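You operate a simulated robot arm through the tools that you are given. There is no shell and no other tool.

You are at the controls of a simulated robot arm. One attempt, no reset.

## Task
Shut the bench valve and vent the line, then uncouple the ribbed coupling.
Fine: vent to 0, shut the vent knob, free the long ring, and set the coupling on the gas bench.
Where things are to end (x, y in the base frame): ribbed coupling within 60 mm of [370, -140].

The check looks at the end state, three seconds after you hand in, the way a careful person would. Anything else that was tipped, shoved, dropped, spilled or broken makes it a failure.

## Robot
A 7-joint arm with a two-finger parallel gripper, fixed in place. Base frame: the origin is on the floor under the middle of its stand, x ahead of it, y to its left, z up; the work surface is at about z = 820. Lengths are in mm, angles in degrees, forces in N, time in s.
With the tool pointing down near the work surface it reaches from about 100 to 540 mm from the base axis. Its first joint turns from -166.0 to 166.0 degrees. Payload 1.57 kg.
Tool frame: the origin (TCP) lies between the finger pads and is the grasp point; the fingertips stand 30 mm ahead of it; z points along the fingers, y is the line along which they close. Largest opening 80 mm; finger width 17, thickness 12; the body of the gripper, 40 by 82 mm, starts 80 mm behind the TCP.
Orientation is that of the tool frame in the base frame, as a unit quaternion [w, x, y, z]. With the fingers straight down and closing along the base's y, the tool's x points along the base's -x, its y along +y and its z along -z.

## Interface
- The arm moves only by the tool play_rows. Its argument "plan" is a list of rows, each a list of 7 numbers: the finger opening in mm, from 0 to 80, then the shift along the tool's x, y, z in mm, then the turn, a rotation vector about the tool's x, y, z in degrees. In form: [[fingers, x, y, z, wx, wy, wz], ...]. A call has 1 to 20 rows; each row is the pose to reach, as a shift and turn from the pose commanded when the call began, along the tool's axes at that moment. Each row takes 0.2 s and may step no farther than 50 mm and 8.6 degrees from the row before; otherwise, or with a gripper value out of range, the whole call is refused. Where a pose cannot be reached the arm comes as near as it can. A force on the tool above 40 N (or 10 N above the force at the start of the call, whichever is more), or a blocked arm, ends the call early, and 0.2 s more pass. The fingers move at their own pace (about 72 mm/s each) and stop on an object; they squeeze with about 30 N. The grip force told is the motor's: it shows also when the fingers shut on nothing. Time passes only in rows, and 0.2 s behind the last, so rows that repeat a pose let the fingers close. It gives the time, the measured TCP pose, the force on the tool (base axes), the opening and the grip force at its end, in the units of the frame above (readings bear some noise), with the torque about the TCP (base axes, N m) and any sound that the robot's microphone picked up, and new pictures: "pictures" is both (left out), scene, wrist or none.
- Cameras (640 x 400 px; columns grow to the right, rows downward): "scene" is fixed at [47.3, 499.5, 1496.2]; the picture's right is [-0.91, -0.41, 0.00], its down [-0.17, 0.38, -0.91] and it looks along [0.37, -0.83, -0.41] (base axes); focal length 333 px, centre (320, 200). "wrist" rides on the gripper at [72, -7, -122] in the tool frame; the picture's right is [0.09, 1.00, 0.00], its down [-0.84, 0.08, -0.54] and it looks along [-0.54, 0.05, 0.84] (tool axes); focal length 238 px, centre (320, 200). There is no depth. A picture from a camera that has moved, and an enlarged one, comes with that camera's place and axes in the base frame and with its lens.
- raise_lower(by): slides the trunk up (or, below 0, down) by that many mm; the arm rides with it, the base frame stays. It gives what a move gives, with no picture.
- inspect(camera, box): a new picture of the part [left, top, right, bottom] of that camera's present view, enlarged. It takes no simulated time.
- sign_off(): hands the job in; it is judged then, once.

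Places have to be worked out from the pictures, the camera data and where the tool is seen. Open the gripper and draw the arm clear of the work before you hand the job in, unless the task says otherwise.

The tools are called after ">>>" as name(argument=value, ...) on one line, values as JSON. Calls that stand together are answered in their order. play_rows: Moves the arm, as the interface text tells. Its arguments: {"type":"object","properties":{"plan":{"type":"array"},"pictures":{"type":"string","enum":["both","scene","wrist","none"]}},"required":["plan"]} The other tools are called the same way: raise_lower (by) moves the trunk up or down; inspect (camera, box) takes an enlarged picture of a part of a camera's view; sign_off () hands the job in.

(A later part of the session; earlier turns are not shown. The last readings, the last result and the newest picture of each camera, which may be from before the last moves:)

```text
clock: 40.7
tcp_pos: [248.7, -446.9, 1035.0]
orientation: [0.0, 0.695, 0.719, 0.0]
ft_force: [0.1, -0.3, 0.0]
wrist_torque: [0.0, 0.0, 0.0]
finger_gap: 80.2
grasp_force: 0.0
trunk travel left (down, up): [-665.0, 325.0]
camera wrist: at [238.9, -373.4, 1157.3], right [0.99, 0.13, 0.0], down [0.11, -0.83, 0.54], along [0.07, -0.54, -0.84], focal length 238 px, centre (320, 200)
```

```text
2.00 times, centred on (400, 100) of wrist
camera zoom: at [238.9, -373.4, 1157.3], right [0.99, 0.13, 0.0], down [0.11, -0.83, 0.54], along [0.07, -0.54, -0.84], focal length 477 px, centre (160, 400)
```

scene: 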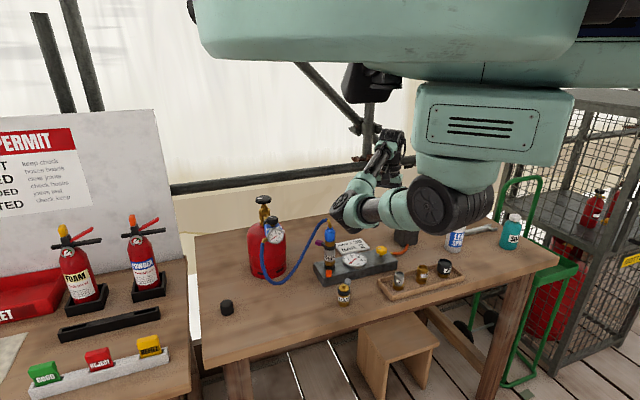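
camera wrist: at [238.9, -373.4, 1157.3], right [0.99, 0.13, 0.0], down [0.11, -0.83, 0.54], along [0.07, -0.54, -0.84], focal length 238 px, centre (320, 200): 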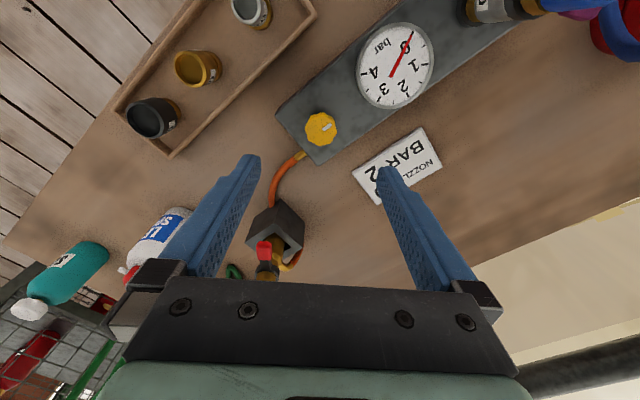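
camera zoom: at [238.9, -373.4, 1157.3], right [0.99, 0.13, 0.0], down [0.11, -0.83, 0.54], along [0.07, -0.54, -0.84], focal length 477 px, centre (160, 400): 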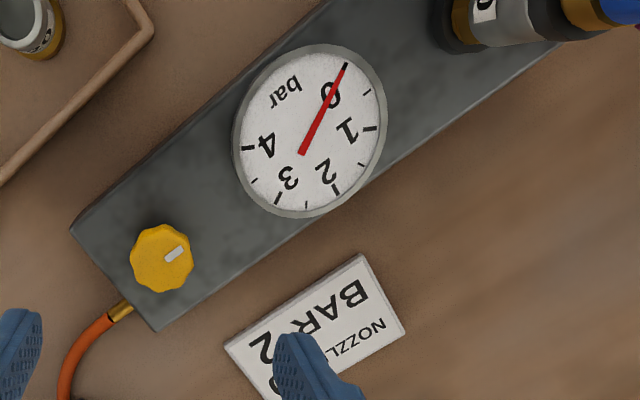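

Gauge stays at 0. Before touching the coupling, I want a close side view of the rings from the front, so I move around to a spot in front of the stack with the tool tilted.

>>> play_rows(plan=[[80, 42, 1.5, 0, 0, -6, 0], [80, 84, 3, 0, 0, -12, 0], [80, 126, 4.5, 0, 0, -18, 0], [80, 168, 6, 0, 0, -24, 0], [80, 209.8, 7.3, 0, 0, -30, 0], [80, 209, 45, 10, 0, -30, 0], [80, 208, 85, 25, 0, -30, 0], [80, 206, 115, 40, 0, -30, 0], [80, 205.2, 139.2, 53, 0, -30, 0], [80, 205.2, 139.2, 53, 0, -30, 0]], pictures="both")

>>> inspect(camera="wrist", box=[240, 80, 400, 260])

```text
clock: 42.9
tcp_pos: [379.1, -239.1, 982.5]
orientation: [0.186, 0.672, 0.694, -0.18]
ft_force: [-0.7, 0.5, 0.1]
wrist_torque: [-0.02, -0.01, -0.01]
finger_gap: 80.0
grasp_force: 0.0
trunk travel left (down, up): [-665.0, 325.0]
camera wrist: at [368.1, -113.9, 1052.7], right [0.99, 0.11, -0.05], down [0.09, -0.45, 0.89], along [0.08, -0.89, -0.46], focal length 238 px, centre (320, 200)
```

scene: 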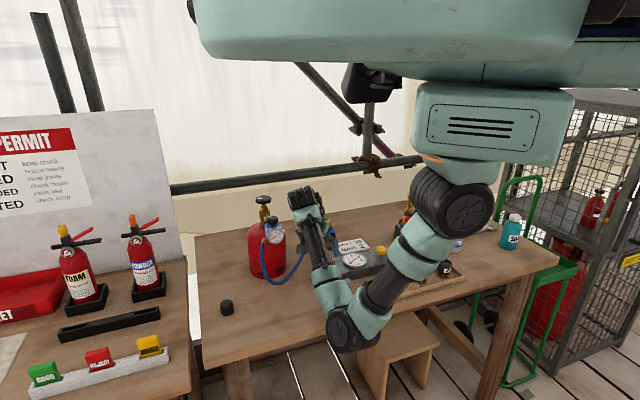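
wrist: 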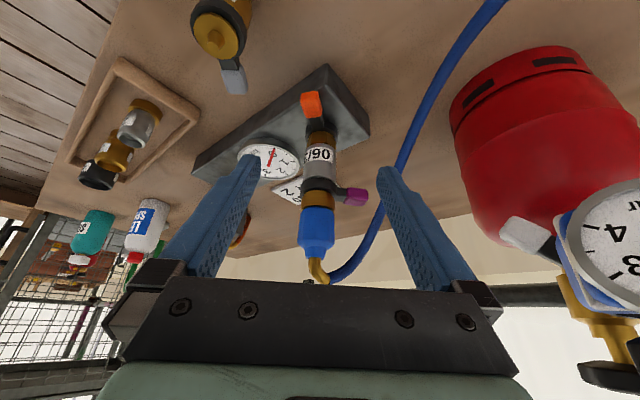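

```text
2.22 times, centred on (320, 170) of wrist
camera zoom: at [368.1, -113.9, 1052.7], right [0.99, 0.11, -0.05], down [0.09, -0.45, 0.89], along [0.08, -0.89, -0.46], focal length 530 px, centre (320, 267)
```

zoom: 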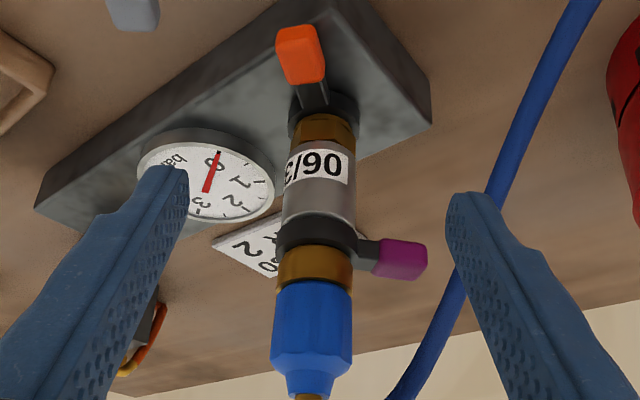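

A good front view. I enlarge the upper ring and blue coupling, then the lower ring.

>>> inspect(camera="wrist", box=[290, 160, 380, 240])

>>> inspect(camera="wrist", box=[280, 85, 370, 165])

>>> inspect(camera="wrist", box=[280, 195, 360, 285])

>>> inspect(camera="wrist", box=[180, 0, 270, 100])

>>> inspect(camera="wrist", box=[490, 170, 640, 340])

```text
5.00 times, centred on (335, 200) of wrist
camera zoom: at [368.1, -113.9, 1052.7], right [0.99, 0.11, -0.05], down [0.09, -0.45, 0.89], along [0.08, -0.89, -0.46], focal length 1192 px, centre (245, 200)
```

zoom: 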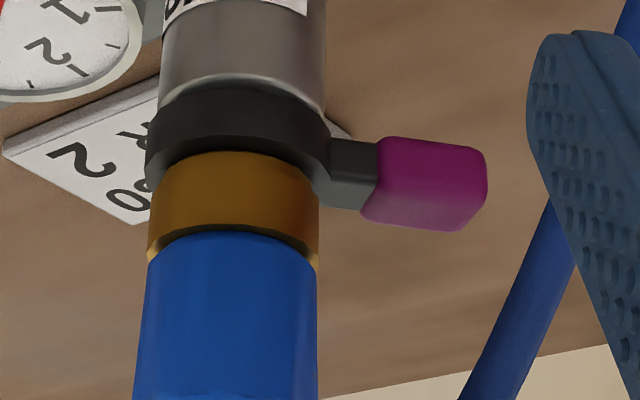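

```text
5.00 times, centred on (325, 125) of wrist
camera zoom: at [368.1, -113.9, 1052.7], right [0.99, 0.11, -0.05], down [0.09, -0.45, 0.89], along [0.08, -0.89, -0.46], focal length 1192 px, centre (295, 575)
```

zoom: 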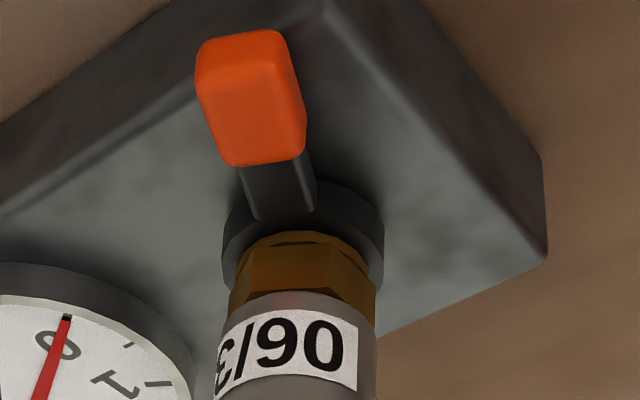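

```text
4.44 times, centred on (320, 240) of wrist
camera zoom: at [368.1, -113.9, 1052.7], right [0.99, 0.11, -0.05], down [0.09, -0.45, 0.89], along [0.08, -0.89, -0.46], focal length 1059 px, centre (320, 22)
```

zoom: 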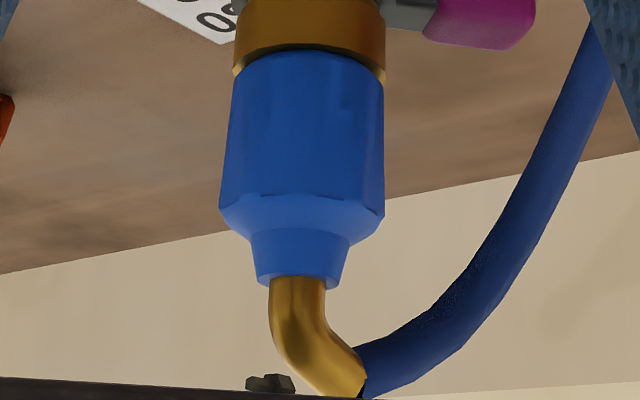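

```text
4.00 times, centred on (225, 50) of wrist
camera zoom: at [368.1, -113.9, 1052.7], right [0.99, 0.11, -0.05], down [0.09, -0.45, 0.89], along [0.08, -0.89, -0.46], focal length 953 px, centre (700, 800)
```

zoom: 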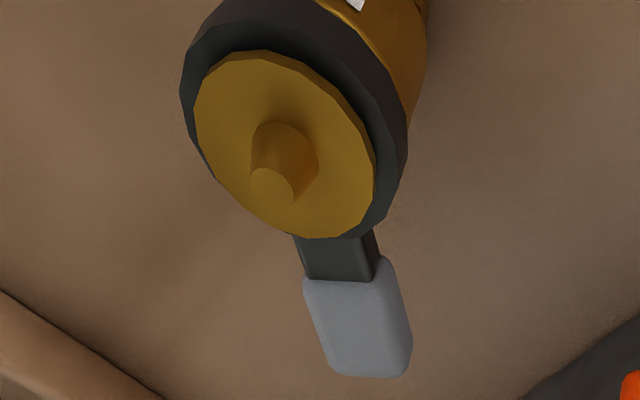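

```text
2.35 times, centred on (565, 255) of wrist
camera zoom: at [368.1, -113.9, 1052.7], right [0.99, 0.11, -0.05], down [0.09, -0.45, 0.89], along [0.08, -0.89, -0.46], focal length 561 px, centre (-256, 71)
```

zoom: 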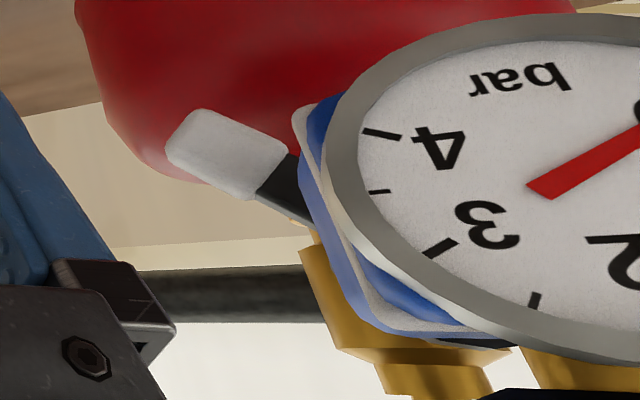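

The blue coupling's body is clearly fluted, and its joint is held by the purple-tabbed ring at z≈936 (axis ≈ (383, -319), tab end ≈ (436, -324)). The hose loops above and outside that tab, so I stage in front of it with the tool horizontal (pointing -y) and the fingers set to close vertically.

>>> play_rows(plan=[[80, 2.9, 3.5, 1.6, 3.59, -3.59, -6.22], [80, 5.9, 7, 3.3, 7.18, -7.18, -12.45], [80, 8.8, 10.6, 4.9, 10.78, -10.78, -18.67], [80, 11.8, 14.1, 6.6, 14.37, -14.37, -24.9], [80, 14.7, 17.6, 8.2, 17.96, -17.96, -31.1], [80, 17.6, 21.1, 9.8, 21.55, -21.55, -37.3], [80, 20.6, 24.7, 11.5, 25.15, -25.15, -43.6], [80, 23.5, 28.2, 13.1, 28.74, -28.74, -49.8], [80, 26.4, 31.7, 14.7, 32.33, -32.33, -56], [80, 29.4, 35.2, 16.4, 35.92, -35.92, -62.2], [80, 32.3, 38.8, 18, 39.5, -39.5, -68.5], [80, 35.3, 42.3, 19.7, 43.1, -43.1, -74.7], [80, 38.2, 45.8, 21.3, 46.7, -46.7, -80.9], [80, 38.2, 45.8, 21.3, 46.7, -46.7, -80.9]], pictures="both")

```text
clock: 45.9
tcp_pos: [424.2, -214.5, 945.9]
orientation: [-0.012, 0.012, -0.707, 0.707]
ft_force: [0.1, 0.6, 0.3]
wrist_torque: [-0.03, 0.0, 0.02]
finger_gap: 80.0
grasp_force: 0.1
trunk travel left (down, up): [-665.0, 325.0]
camera wrist: at [348.0, -93.7, 952.5], right [-0.09, 0.0, -1.0], down [0.82, 0.57, -0.08], along [0.57, -0.82, -0.05], focal length 238 px, centre (320, 200)
```

scene: 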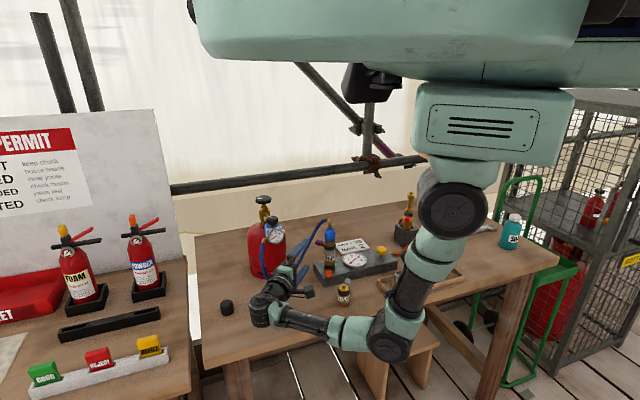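
wrist: 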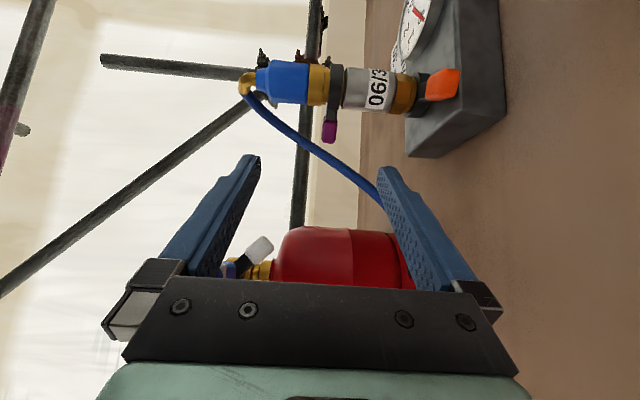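

The tab is seen at about (423.5, -323, 936.6). I enlarge to check its thickness and the hose clearance.

>>> inspect(camera="wrist", box=[230, 40, 430, 200])

>>> inspect(camera="scene", box=[240, 200, 360, 340])

```text
2.50 times, centred on (330, 120) of wrist
camera zoom: at [348.0, -93.7, 952.5], right [-0.09, 0.0, -1.0], down [0.82, 0.57, -0.08], along [0.57, -0.82, -0.05], focal length 596 px, centre (295, 400)
```

zoom: 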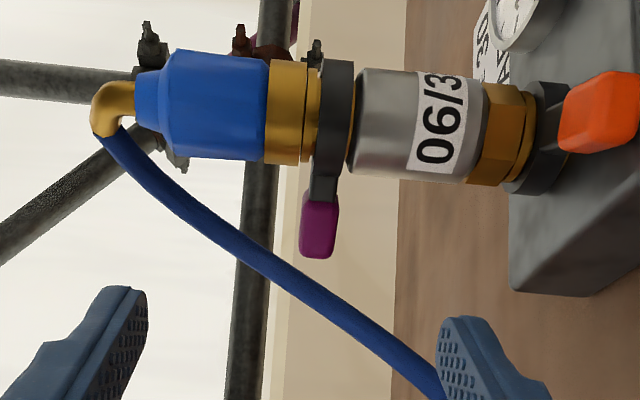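

```text
2.86 times, centred on (300, 270) of scene
camera zoom: at [47.3, 499.5, 1496.2], right [-0.91, -0.41, 0.0], down [-0.17, 0.38, -0.91], along [0.37, -0.83, -0.41], focal length 951 px, centre (377, 0)
```

zoom: 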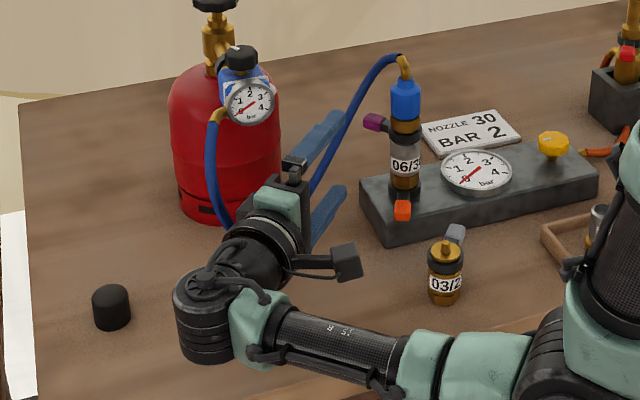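

The tab spans z 928–944 and the hose runs at x≥455 past it, so the straight approach along -y at x≈424 is clear. I narrow the fingers to 44 mm and go in over the tab.

>>> play_rows(plan=[[44, 0, 9.4, 0, 0, 0, 0], [44, 1.2, 9.4, 35, 0, 0, 0], [44, 2.4, 9.4, 70, 0, 0, 0], [44, 3, 9.4, 90, 0, 0, 0], [44, 3.6, 9.4, 106, 0, 0, 0], [44, 3.6, 9.4, 106, 0, 0, 0]], pictures="both")

>>> inspect(camera="wrist", box=[230, 80, 430, 220])

>>> inspect(camera="scene", box=[270, 210, 370, 310])

```text
clock: 47.3
tcp_pos: [424.7, -322.3, 936.2]
orientation: [-0.013, 0.01, -0.707, 0.707]
ft_force: [0.1, -0.2, 0.1]
wrist_torque: [-0.04, 0.02, -0.02]
finger_gap: 44.0
grasp_force: 0.1
trunk travel left (down, up): [-665.0, 325.0]
camera wrist: at [348.0, -201.0, 942.2], right [-0.09, 0.0, -1.0], down [0.82, 0.57, -0.08], along [0.57, -0.82, -0.05], focal length 238 px, centre (320, 200)
```

scene: 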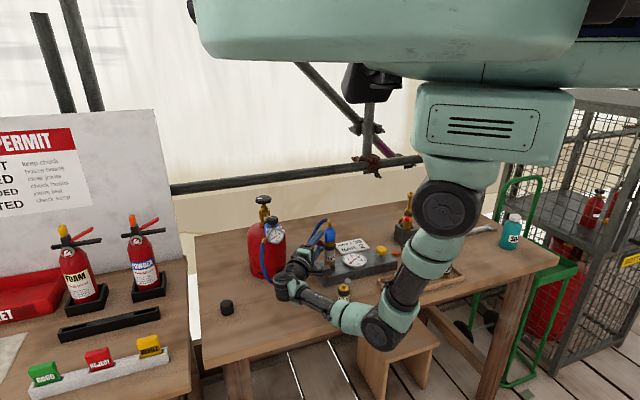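
wrist: 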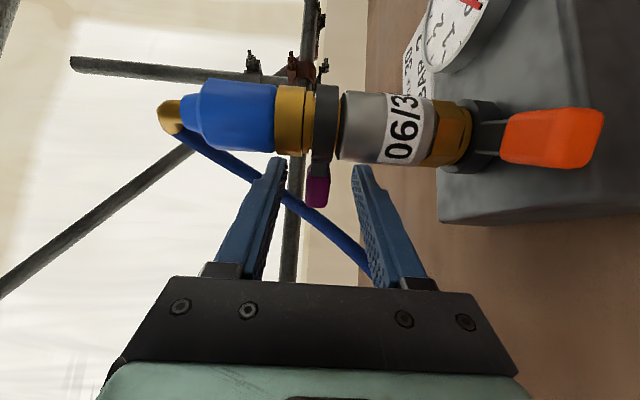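

```text
2.86 times, centred on (330, 150) of wrist
camera zoom: at [348.0, -201.0, 942.2], right [-0.09, 0.0, -1.0], down [0.82, 0.57, -0.08], along [0.57, -0.82, -0.05], focal length 681 px, centre (291, 343)
```

zoom: 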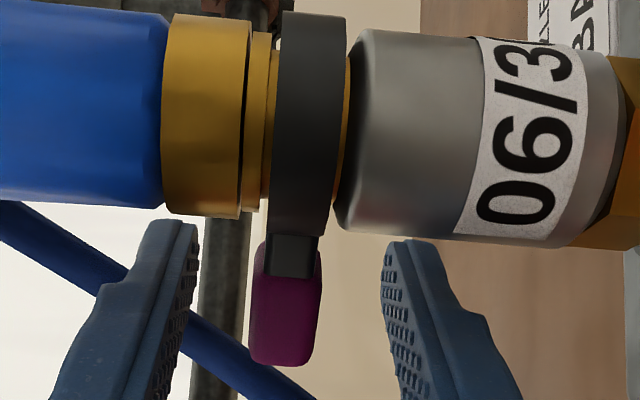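

```text
4.00 times, centred on (320, 260) of scene
camera zoom: at [47.3, 499.5, 1496.2], right [-0.91, -0.41, 0.0], down [-0.17, 0.38, -0.91], along [0.37, -0.83, -0.41], focal length 1331 px, centre (320, -40)
```

zoom: 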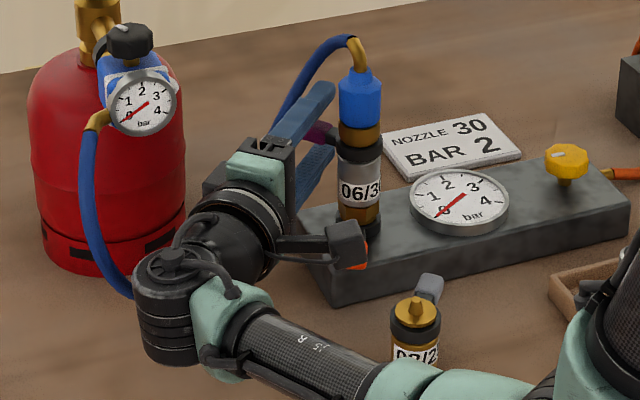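

The tab is centred between the fingers (above and below). I close on it and try a small counter-clockwise pull.

>>> play_rows(plan=[[10, 0, 0, 0, 0, 0, 0], [10, 0, 0, 0, 0, 0, 0], [10, 0, 0, 0, 0, 0, 0]], pictures="wrist")

```text
clock: 48.1
tcp_pos: [424.8, -322.1, 936.8]
orientation: [0.012, -0.012, 0.707, -0.707]
ft_force: [1.0, -2.7, 3.9]
wrist_torque: [-0.03, -0.01, 0.05]
finger_gap: 13.6
grasp_force: 2.5
trunk travel left (down, up): [-665.0, 325.0]
camera wrist: at [348.0, -200.7, 942.6], right [-0.09, 0.0, -1.0], down [0.82, 0.57, -0.08], along [0.57, -0.82, -0.05], focal length 238 px, centre (320, 200)
```

wrist: 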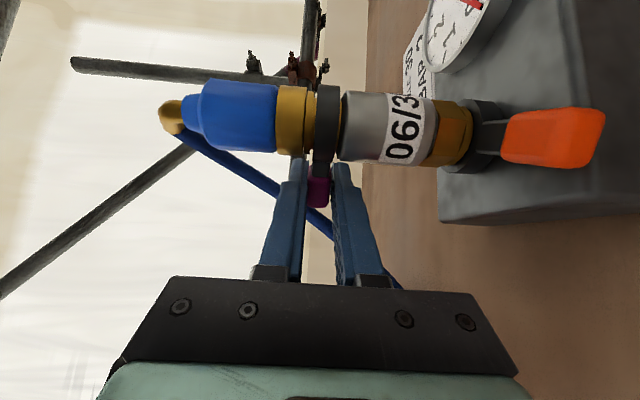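

Grip is light (2.5 N) since the target was near the tab's 13.6 mm thickness; I close to 0 for a firmer grip and pull counter-clockwise 8° along the arc.

>>> play_rows(plan=[[0, 0, 0, 0, 0, 0, 0], [0, 0, 0, 0, 0, 0, 0], [0, -0.1, 0, -2.9, 0, -4, 0], [0, -0.25, 0, -5.8, 0, -8, 0], [0, -0.25, 0, -5.8, 0, -8, 0]], pictures="wrist")

```text
clock: 49.3
tcp_pos: [422.4, -318.7, 937.5]
orientation: [-0.061, 0.057, -0.705, 0.705]
ft_force: [5.3, -23.7, 17.2]
wrist_torque: [0.0, 0.06, -0.09]
finger_gap: 11.1
grasp_force: 28.4
trunk travel left (down, up): [-665.0, 325.0]
camera wrist: at [330.9, -207.9, 943.4], right [-0.09, -0.02, -1.0], down [0.73, 0.67, -0.08], along [0.67, -0.74, -0.05], focal length 238 px, centre (320, 200)
```

wrist: 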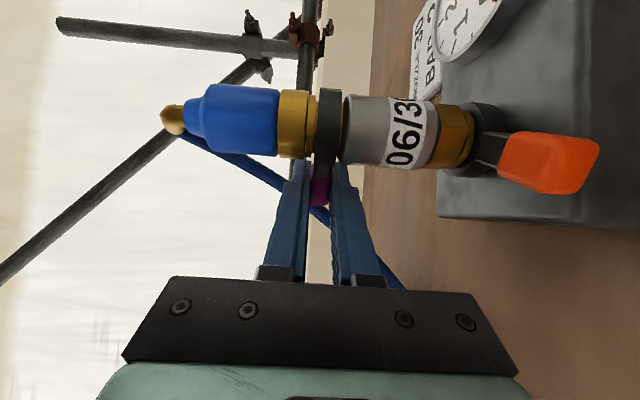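

There is resistance (24 N). I check whether the tab has moved or the fingers slid on it.

>>> inspect(camera="wrist", box=[260, 80, 400, 230])

>>> inspect(camera="scene", box=[300, 220, 350, 270])

```text
2.67 times, centred on (330, 155) of wrist
camera zoom: at [330.9, -207.9, 943.4], right [-0.09, -0.02, -1.0], down [0.73, 0.67, -0.08], along [0.67, -0.74, -0.05], focal length 636 px, centre (293, 320)
```

zoom: 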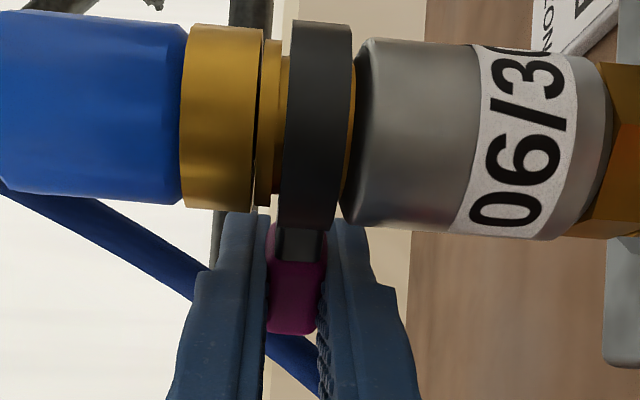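

```text
8.00 times, centred on (325, 245) of scene
camera zoom: at [47.3, 499.5, 1496.2], right [-0.91, -0.41, 0.0], down [-0.17, 0.38, -0.91], along [0.37, -0.83, -0.41], focal length 2662 px, centre (280, -160)
```

zoom: 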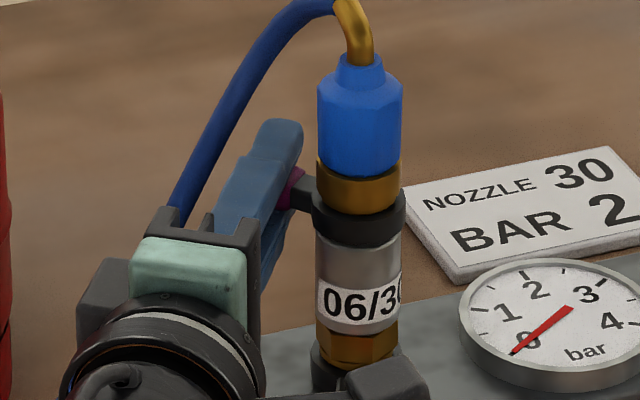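

The tab seems hardly moved. I continue the counter-clockwise pull a further 16° along the arc, with the force limit as guard.

>>> play_rows(plan=[[0, -0.1, 0, -2.9, 0, -4, 0], [0, -0.25, 0, -5.8, 0, -8, 0], [0, 0, 0, -8.7, 0, -12, 0], [0, 0.3, 0, -11.6, 0, -16, 0], [0, 0.3, 0, -11.6, 0, -16, 0]], pictures="wrist")

>>> inspect(camera="wrist", box=[260, 80, 400, 230])

>>> inspect(camera="scene", box=[300, 220, 350, 270])

```text
clock: 50.5
tcp_pos: [418.5, -305.8, 936.8]
orientation: [-0.157, 0.154, -0.689, 0.69]
ft_force: [-1.1, -18.6, 16.2]
wrist_torque: [-0.22, -0.11, -0.76]
finger_gap: 11.1
grasp_force: 29.2
trunk travel left (down, up): [-665.0, 325.0]
camera wrist: at [301.3, -225.8, 943.3], right [-0.08, -0.04, -1.0], down [0.52, 0.85, -0.08], along [0.85, -0.53, -0.05], focal length 238 px, centre (320, 200)
```

wrist: 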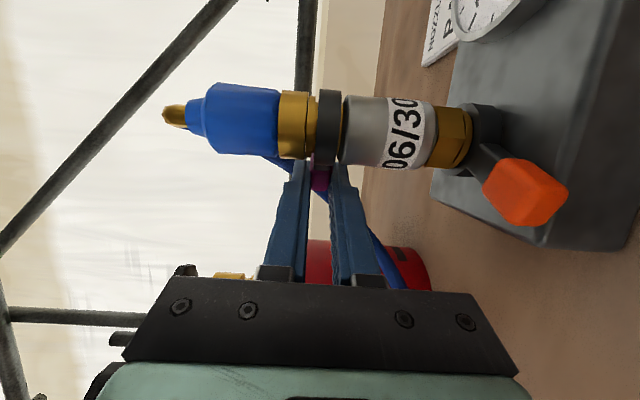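

```text
2.67 times, centred on (330, 155) of wrist
camera zoom: at [301.3, -225.8, 943.3], right [-0.08, -0.04, -1.0], down [0.52, 0.85, -0.08], along [0.85, -0.53, -0.05], focal length 636 px, centre (293, 320)
```

zoom: 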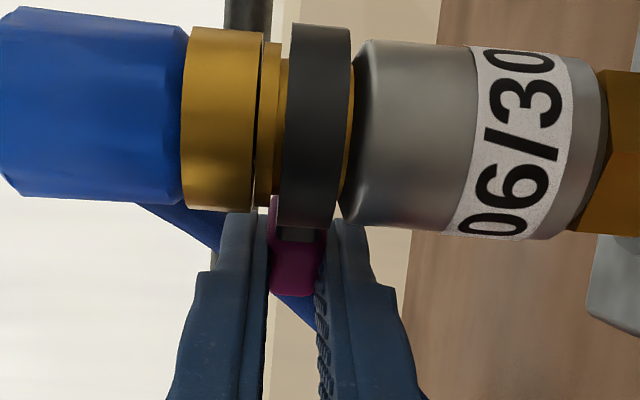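

```text
8.00 times, centred on (325, 245) of scene
camera zoom: at [47.3, 499.5, 1496.2], right [-0.91, -0.41, 0.0], down [-0.17, 0.38, -0.91], along [0.37, -0.83, -0.41], focal length 2662 px, centre (280, -160)
```

zoom: 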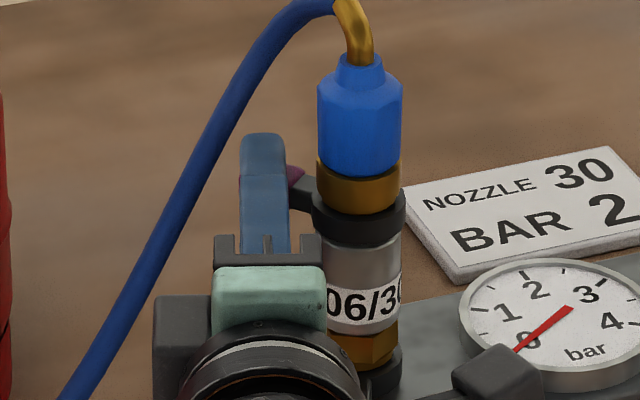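

The ring did not follow counter-clockwise: the fingers slid along the tab and the lever is where it was. I release, back off and prepare to push the tab the other way (clockwise) with closed fingertips.

>>> play_rows(plan=[[40, 0, 0, 0, 0, 0, 0], [40, 0, 0, 0, 0, 0, 0], [40, -4, 0, -11, 0, 8, 0], [40, -9, 0, -22, 0, 16, 0], [0, -13.2, 0, -32.5, 0, 24, 0], [0, -13.2, 0, -32.5, 0, 24, 0], [0, -13.2, 0, -32.5, 0, 24, 0]], pictures="both")

>>> inspect(camera="wrist", box=[220, 60, 420, 220])

```text
clock: 52.1
tcp_pos: [419.6, -267.8, 936.7]
orientation: [-0.011, 0.012, -0.707, 0.707]
ft_force: [0.2, 0.0, 0.0]
wrist_torque: [0.0, 0.02, -0.02]
finger_gap: 0.1
grasp_force: 21.4
trunk travel left (down, up): [-665.0, 325.0]
camera wrist: at [343.0, -147.4, 942.8], right [-0.09, 0.0, -1.0], down [0.82, 0.57, -0.08], along [0.57, -0.82, -0.05], focal length 238 px, centre (320, 200)
```

scene: 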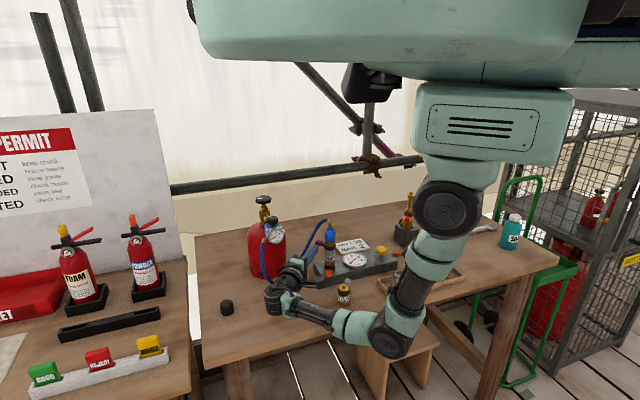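
wrist: 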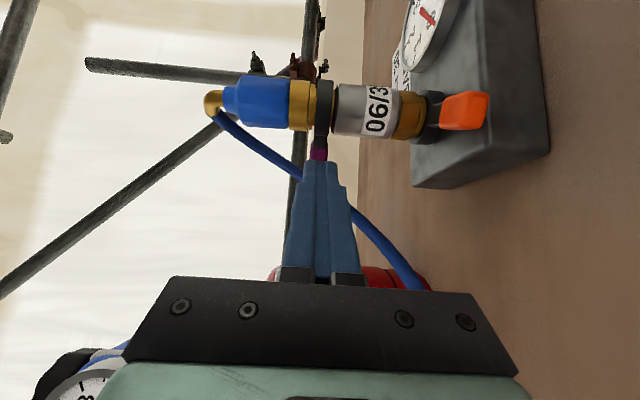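

```text
2.50 times, centred on (320, 140) of wrist
camera zoom: at [343.0, -147.4, 942.8], right [-0.09, 0.0, -1.0], down [0.82, 0.57, -0.08], along [0.57, -0.82, -0.05], focal length 596 px, centre (320, 350)
```

zoom: 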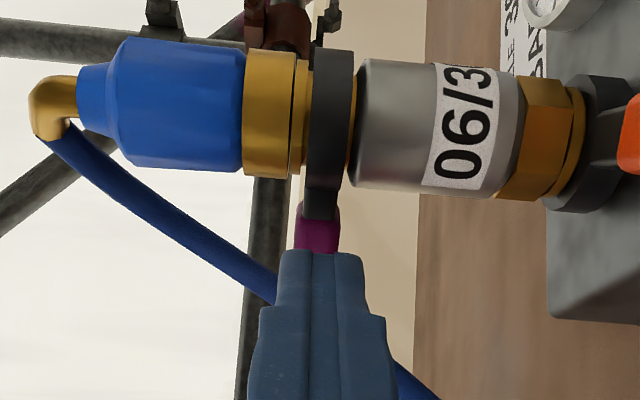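

The fingertips point straight at the tab's front face. I push forward (clockwise on the ring) about 12 mm past contact.

>>> play_rows(plan=[[0, 0, 0, 8, 0, 0, 0], [0, 0, 0, 15, 0, 0, 0], [0, 0, 0, 20, 0, 0, 0], [0, 0, 0, 25, 0, 0, 0], [0, 0, 0, 29, 0, 0, 0], [0, 0, 0, 29, 0, 0, 0]], pictures="both")

>>> inspect(camera="wrist", box=[220, 60, 420, 220])

>>> inspect(camera="scene", box=[300, 220, 350, 270])

```text
clock: 53.5
tcp_pos: [421.2, -299.1, 937.5]
orientation: [-0.012, 0.012, -0.707, 0.707]
ft_force: [0.5, -0.6, -0.1]
wrist_torque: [0.01, -0.05, -0.01]
finger_gap: 0.0
grasp_force: 21.5
trunk travel left (down, up): [-665.0, 325.0]
camera wrist: at [344.6, -177.1, 943.6], right [-0.09, 0.0, -1.0], down [0.82, 0.57, -0.08], along [0.57, -0.82, -0.05], focal length 238 px, centre (320, 200)
```

scene: 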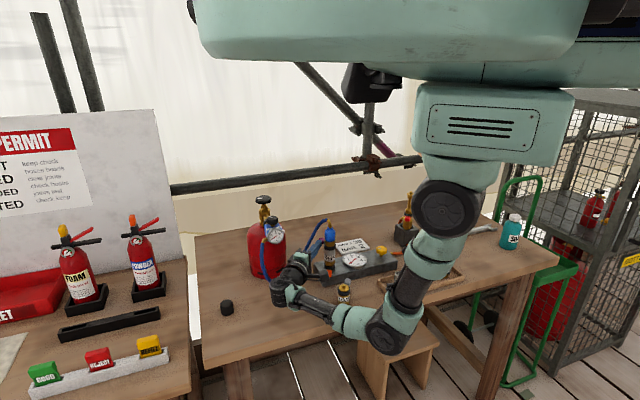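
wrist: 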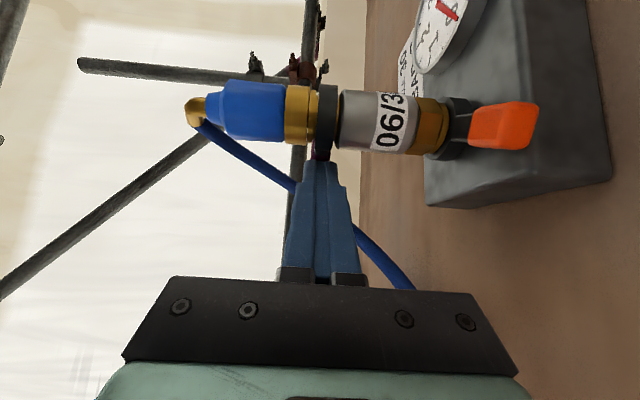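

```text
2.50 times, centred on (320, 140) of wrist
camera zoom: at [344.6, -177.1, 943.6], right [-0.09, 0.0, -1.0], down [0.82, 0.57, -0.08], along [0.57, -0.82, -0.05], focal length 596 px, centre (320, 350)
```

zoom: 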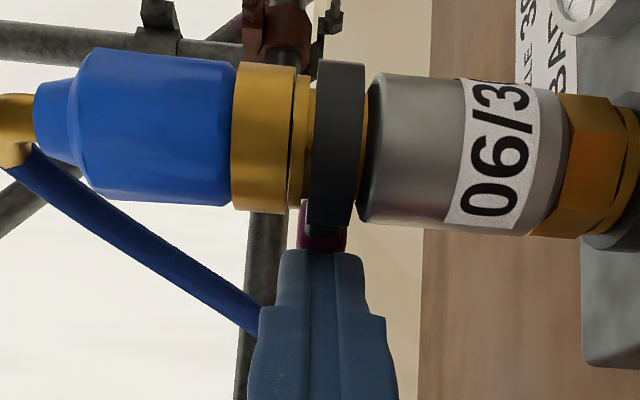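

```text
8.00 times, centred on (325, 245) of scene
camera zoom: at [47.3, 499.5, 1496.2], right [-0.91, -0.41, 0.0], down [-0.17, 0.38, -0.91], along [0.37, -0.83, -0.41], focal length 2662 px, centre (280, -160)
```

zoom: 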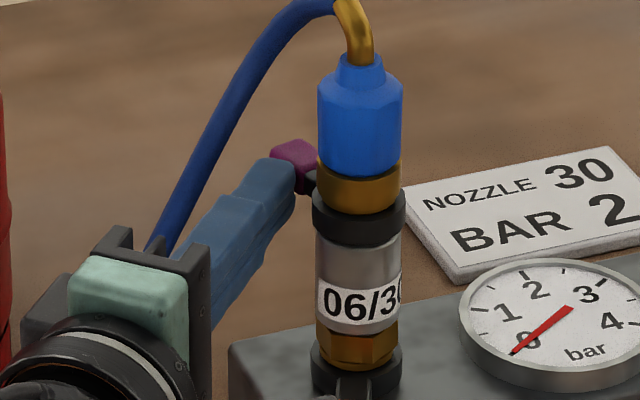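

The purple tab moved clockwise easily, roughly 20°, so clockwise frees this ring. I keep pushing along its arc to about -60°.

>>> play_rows(plan=[[0, 0.8, 0, 4.5, 0, 2, 0], [0, 1.5, 0, 9, 0, 4, 0], [0, 2.7, 0, 12, 0, 5.5, 0], [0, 3.9, 0, 15.1, 0, 7, 0], [0, 5.6, 0, 17.8, 0, 8.5, 0], [0, 7.3, 0, 20.4, 0, 10, 0], [0, 7.3, 0, 20.4, 0, 10, 0]], pictures="both")

>>> inspect(camera="wrist", box=[220, 60, 420, 220])

>>> inspect(camera="scene", box=[300, 220, 350, 270])

```text
clock: 55.1
tcp_pos: [412.3, -319.4, 936.3]
orientation: [0.05, -0.051, -0.705, 0.705]
ft_force: [0.8, -0.1, 0.5]
wrist_torque: [0.01, 0.0, 0.0]
finger_gap: 0.0
grasp_force: 21.3
trunk travel left (down, up): [-665.0, 325.0]
camera wrist: at [359.1, -186.3, 943.2], right [-0.09, 0.01, -1.0], down [0.91, 0.42, -0.08], along [0.41, -0.91, -0.05], focal length 238 px, centre (320, 200)
```

scene: 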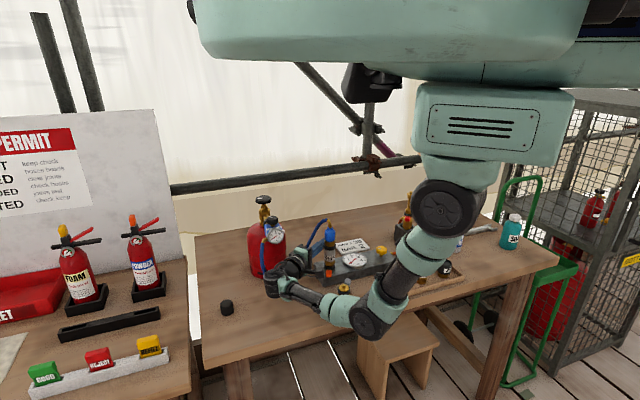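
wrist: 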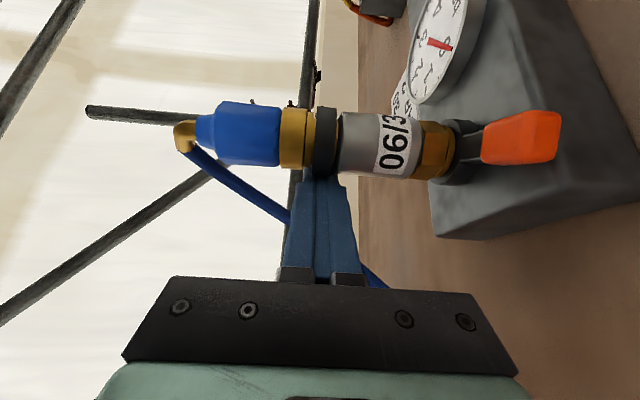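

```text
2.50 times, centred on (320, 140) of wrist
camera zoom: at [359.1, -186.3, 943.2], right [-0.09, 0.01, -1.0], down [0.91, 0.42, -0.08], along [0.41, -0.91, -0.05], focal length 596 px, centre (320, 350)
```

zoom: 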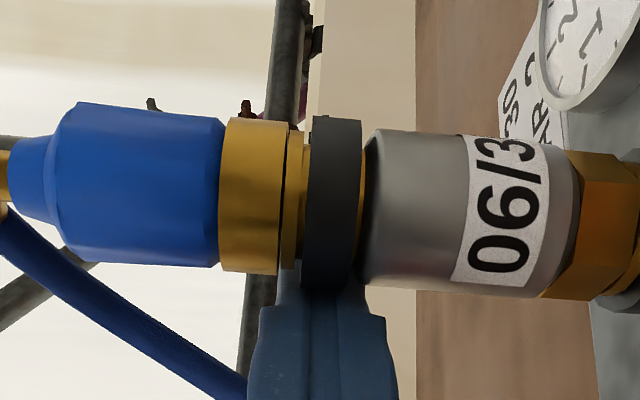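

```text
8.00 times, centred on (325, 245) of scene
camera zoom: at [47.3, 499.5, 1496.2], right [-0.91, -0.41, 0.0], down [-0.17, 0.38, -0.91], along [0.37, -0.83, -0.41], focal length 2662 px, centre (280, -160)
```

zoom: 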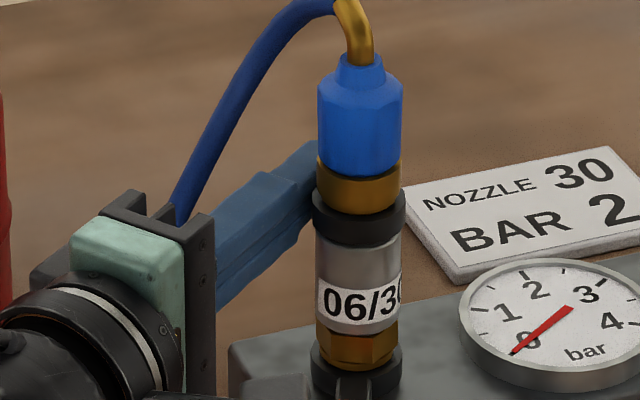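

No resistance so far; the tab should be near -60° now. I push a bit further to about -76° to see if there is a stop.

>>> play_rows(plan=[[0, 1, 0, 4, 0, 4, 0], [0, 2, 0, 7.9, 0, 8, 0], [0, 2, 0, 7.9, 0, 8, 0]], pictures="wrist")

```text
clock: 55.9
tcp_pos: [410.6, -325.6, 935.9]
orientation: [-0.098, 0.099, 0.7, -0.7]
ft_force: [4.6, 1.8, -0.6]
wrist_torque: [0.0, -0.04, 0.14]
finger_gap: 0.1
grasp_force: 21.5
trunk travel left (down, up): [-665.0, 325.0]
camera wrist: at [376.1, -187.4, 942.8], right [-0.09, 0.03, -1.0], down [0.95, 0.29, -0.08], along [0.29, -0.96, -0.05], focal length 238 px, centre (320, 200)
```

wrist: 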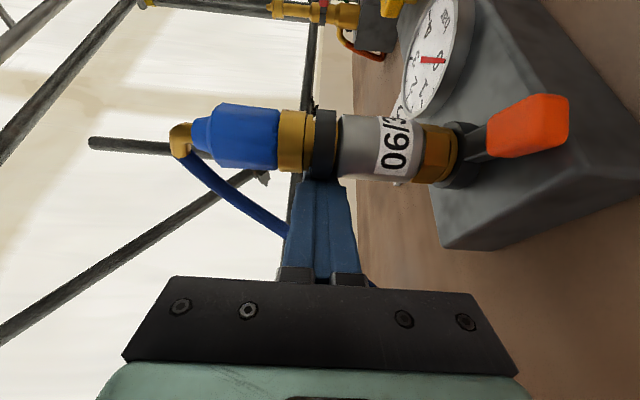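

A light 5 N contact appears. I back straight out and then view the ring to see where the lever stands.

>>> play_rows(plan=[[0, 0, 0, -30, 0, 0, 0], [0, 0, 0, -65, 0, -4, 0], [0, 0, 0, -100, 0, -8, 0], [0, 0, 0, -100, 0, -8, 0]], pictures="both")

>>> inspect(camera="scene", box=[300, 215, 360, 275])

>>> inspect(camera="wrist", box=[220, 40, 420, 200])

```text
clock: 56.9
tcp_pos: [439.7, -229.0, 936.1]
orientation: [-0.05, 0.05, 0.706, -0.705]
ft_force: [0.8, -0.3, -0.6]
wrist_torque: [0.0, 0.0, -0.01]
finger_gap: 0.2
grasp_force: 21.2
trunk travel left (down, up): [-665.0, 325.0]
camera wrist: at [384.1, -97.3, 942.4], right [-0.09, 0.01, -1.0], down [0.9, 0.42, -0.08], along [0.42, -0.91, -0.05], focal length 238 px, centre (320, 200)
```

scene: 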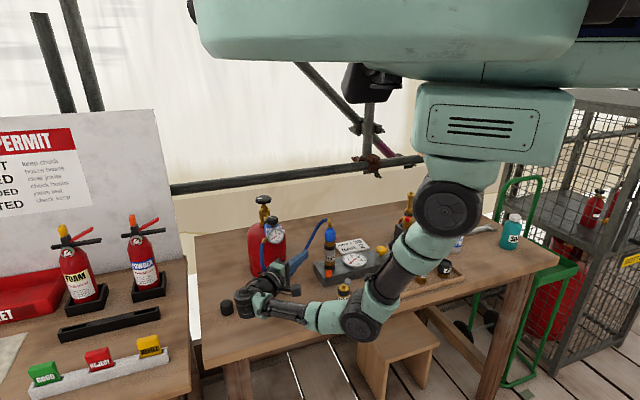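
wrist: 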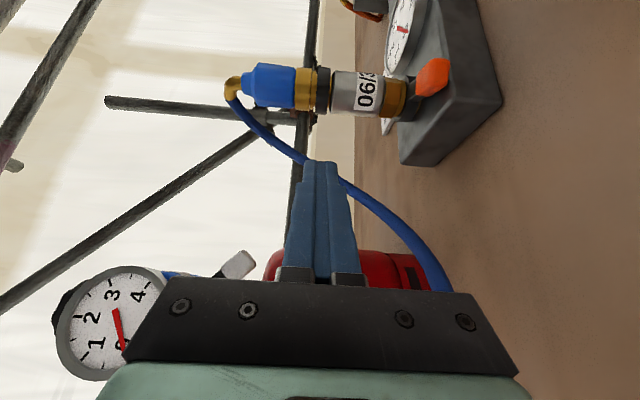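

```text
6.67 times, centred on (330, 245) of scene
camera zoom: at [47.3, 499.5, 1496.2], right [-0.91, -0.41, 0.0], down [-0.17, 0.38, -0.91], along [0.37, -0.83, -0.41], focal length 2218 px, centre (253, -100)
```

zoom: 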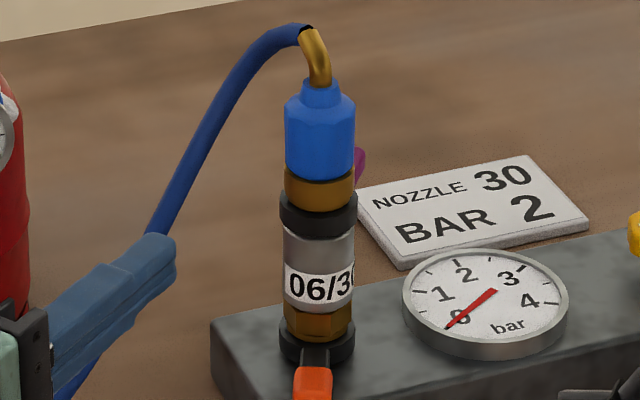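

```text
2.50 times, centred on (320, 120) of wrist
camera zoom: at [384.1, -97.3, 942.4], right [-0.09, 0.01, -1.0], down [0.9, 0.42, -0.08], along [0.42, -0.91, -0.05], focal length 596 px, centre (320, 400)
```

zoom: 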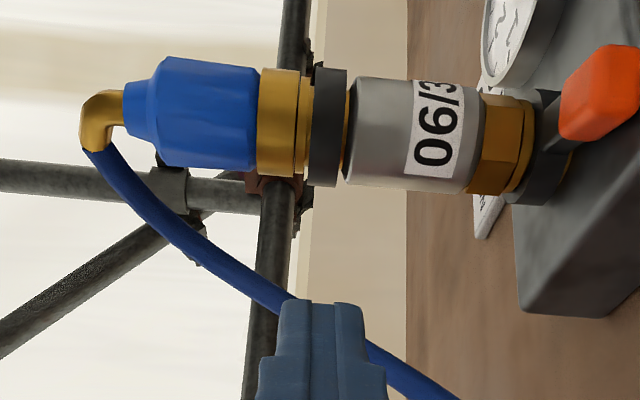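

The purple tab now peeks out behind the stack on the right: the lever is at about -85°, i.e. some 80° clockwise from where it was. I retreat, rise, and turn toward the stack to prepare a tool-down grasp on the blue coupling.

>>> play_rows(plan=[[30, 14.7, 0, -18.1, 0, -7, 0], [60, 35.3, -10, -35.4, 0, -14, 0], [80, 57.3, -40, -47.4, 0, -21, 0], [80, 72.8, -80, -50.2, 0, -28, 0], [80, 82.7, -120, -48.8, 0, -35, 0], [80, 87.7, -160, -48.1, 0, -42, 0], [80, 87.7, -160, -48.1, 0, -42, 0]], pictures="both")

```text
clock: 58.5
tcp_pos: [359.9, -171.8, 1096.2]
orientation: [-0.206, 0.206, -0.676, 0.677]
ft_force: [0.4, 0.4, 0.0]
wrist_torque: [0.0, 0.0, 0.02]
finger_gap: 79.9
grasp_force: 0.0
trunk travel left (down, up): [-665.0, 325.0]
camera wrist: at [231.3, -108.8, 1102.9], right [-0.08, -0.05, -1.0], down [0.39, 0.92, -0.08], along [0.92, -0.4, -0.05], focal length 238 px, centre (320, 200)
```

scene: 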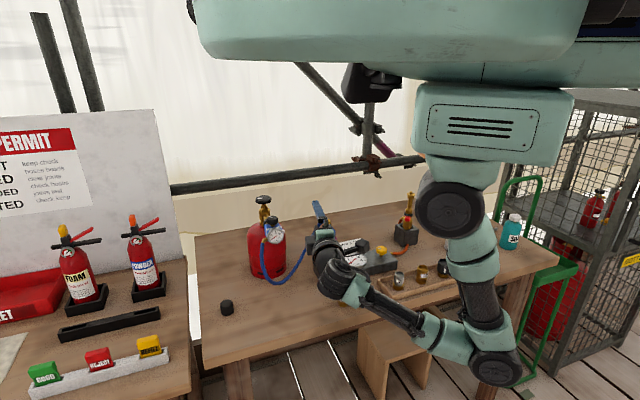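
wrist: 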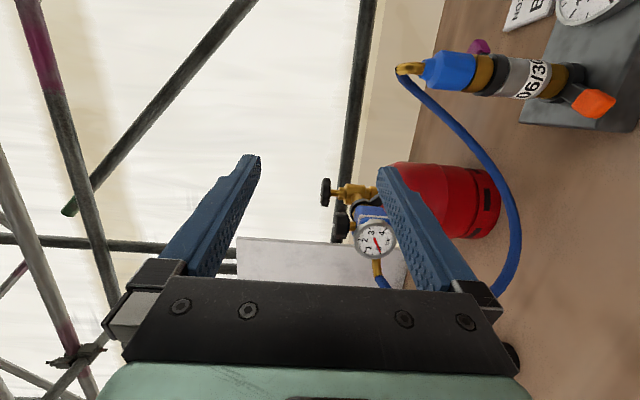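

The lever is visible behind the stack, pointing to -y. Now I turn the tool to point down, with its closing direction across the hose elbow, and move above the stack.

>>> play_rows(plan=[[80, 4.2, -3.6, 9, -4.62, 4.62, 4.62], [80, 8.4, -7.2, 18, -9.24, 9.24, 9.24], [80, 12.6, -10.8, 27, -13.86, 13.86, 13.86], [80, 16.8, -14.4, 36, -18.48, 18.48, 18.48], [80, 21, -18, 45, -23.1, 23.1, 23.1], [80, 25.2, -21.6, 54, -27.7, 27.7, 27.7], [80, 29.4, -25.2, 63, -32.3, 32.3, 32.3], [80, 33.5, -28.8, 72, -37, 37, 37], [80, 37.7, -32.4, 81, -41.6, 41.6, 41.6], [80, 41.9, -36, 90, -46.2, 46.2, 46.2], [80, 46.1, -39.6, 99, -50.8, 50.8, 50.8], [80, 50.3, -43.2, 108, -55.4, 55.4, 55.4], [80, 54.5, -46.8, 117, -60.1, 60.1, 60.1], [80, 58.7, -50.4, 126, -64.7, 64.7, 64.7], [80, 62.9, -54, 134.8, -69.3, 69.3, 69.3], [80, 62.9, -54, 134.8, -69.3, 69.3, 69.3]], pictures="both")

>>> inspect(camera="wrist", box=[220, 60, 420, 220])

```text
clock: 61.9
tcp_pos: [382.4, -317.6, 1148.9]
orientation: [-0.001, 0.471, 0.882, 0.001]
ft_force: [0.7, 0.7, -0.6]
wrist_torque: [0.03, -0.02, -0.01]
finger_gap: 79.9
grasp_force: 0.1
trunk travel left (down, up): [-665.0, 325.0]
camera wrist: at [335.6, -259.4, 1271.0], right [0.78, 0.63, 0.0], down [0.53, -0.65, 0.54], along [0.34, -0.42, -0.84], focal length 238 px, centre (320, 200)
```

scene: 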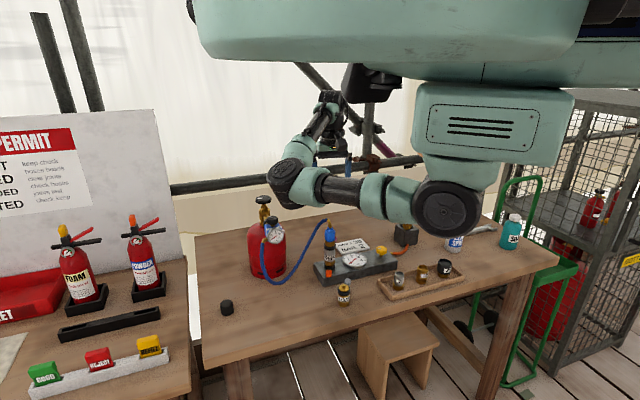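
wrist: 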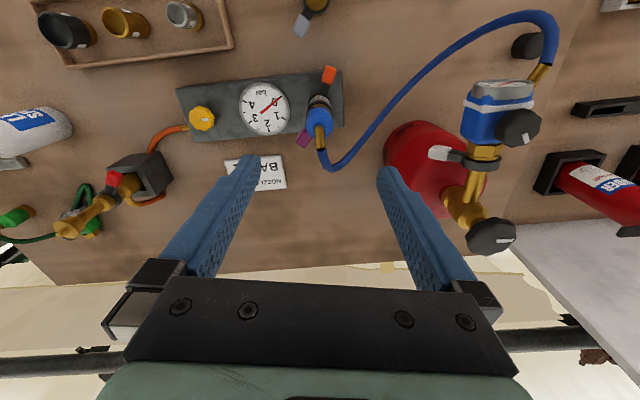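

```text
2.50 times, centred on (320, 140) of wrist
camera zoom: at [335.6, -259.4, 1271.0], right [0.78, 0.63, 0.0], down [0.53, -0.65, 0.54], along [0.34, -0.42, -0.84], focal length 596 px, centre (320, 350)
```

zoom: 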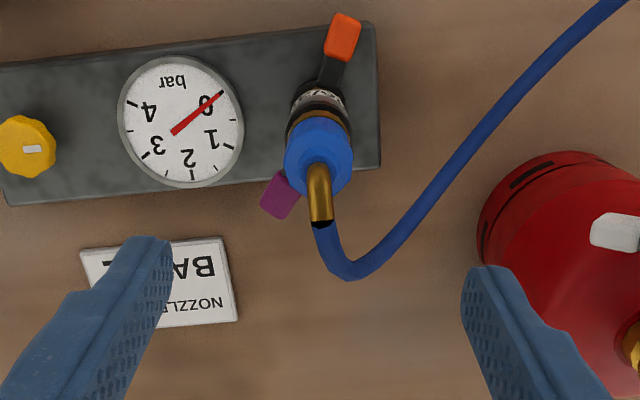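

The view is clear: the elbow points away between the fingers and the stack axis lines up with the TCP. I descend around the blue coupling to TCP z≈995.

>>> play_rows(plan=[[80, 0, 0, 40, 0, 0, 0], [80, 0, 0, 80, 0, 0, 0], [80, 0, 0, 115, 0, 0, 0], [80, 0, 0, 115, 0, 0, 0]], pictures="wrist")

>>> inspect(camera="wrist", box=[220, 80, 420, 240])

```text
clock: 62.9
tcp_pos: [380.8, -315.8, 1034.8]
orientation: [0.001, 0.471, 0.882, 0.001]
ft_force: [0.1, -0.5, 0.9]
wrist_torque: [-0.02, 0.01, 0.02]
finger_gap: 79.9
grasp_force: 0.2
trunk travel left (down, up): [-665.0, 325.0]
camera wrist: at [334.9, -258.6, 1156.2], right [0.78, 0.63, 0.0], down [0.53, -0.65, 0.54], along [0.34, -0.42, -0.84], focal length 238 px, centre (320, 200)
```

wrist: 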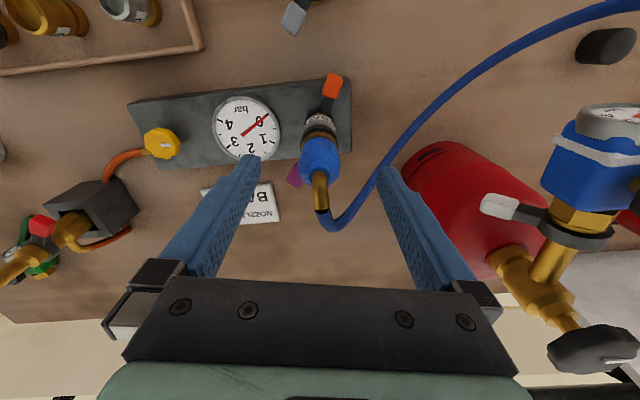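

```text
2.50 times, centred on (320, 160) of wrist
camera zoom: at [334.9, -258.6, 1156.2], right [0.78, 0.63, 0.0], down [0.53, -0.65, 0.54], along [0.34, -0.42, -0.84], focal length 596 px, centre (320, 300)
```

zoom: 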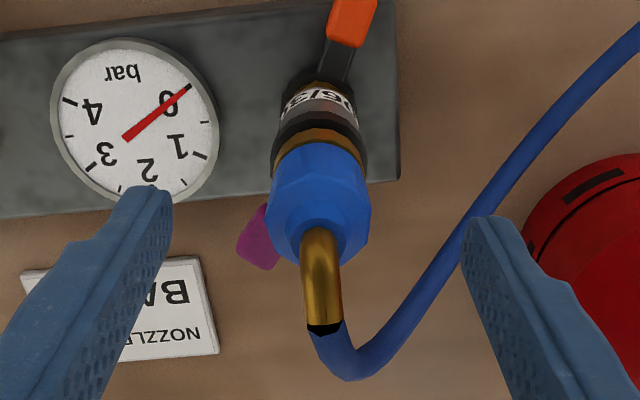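

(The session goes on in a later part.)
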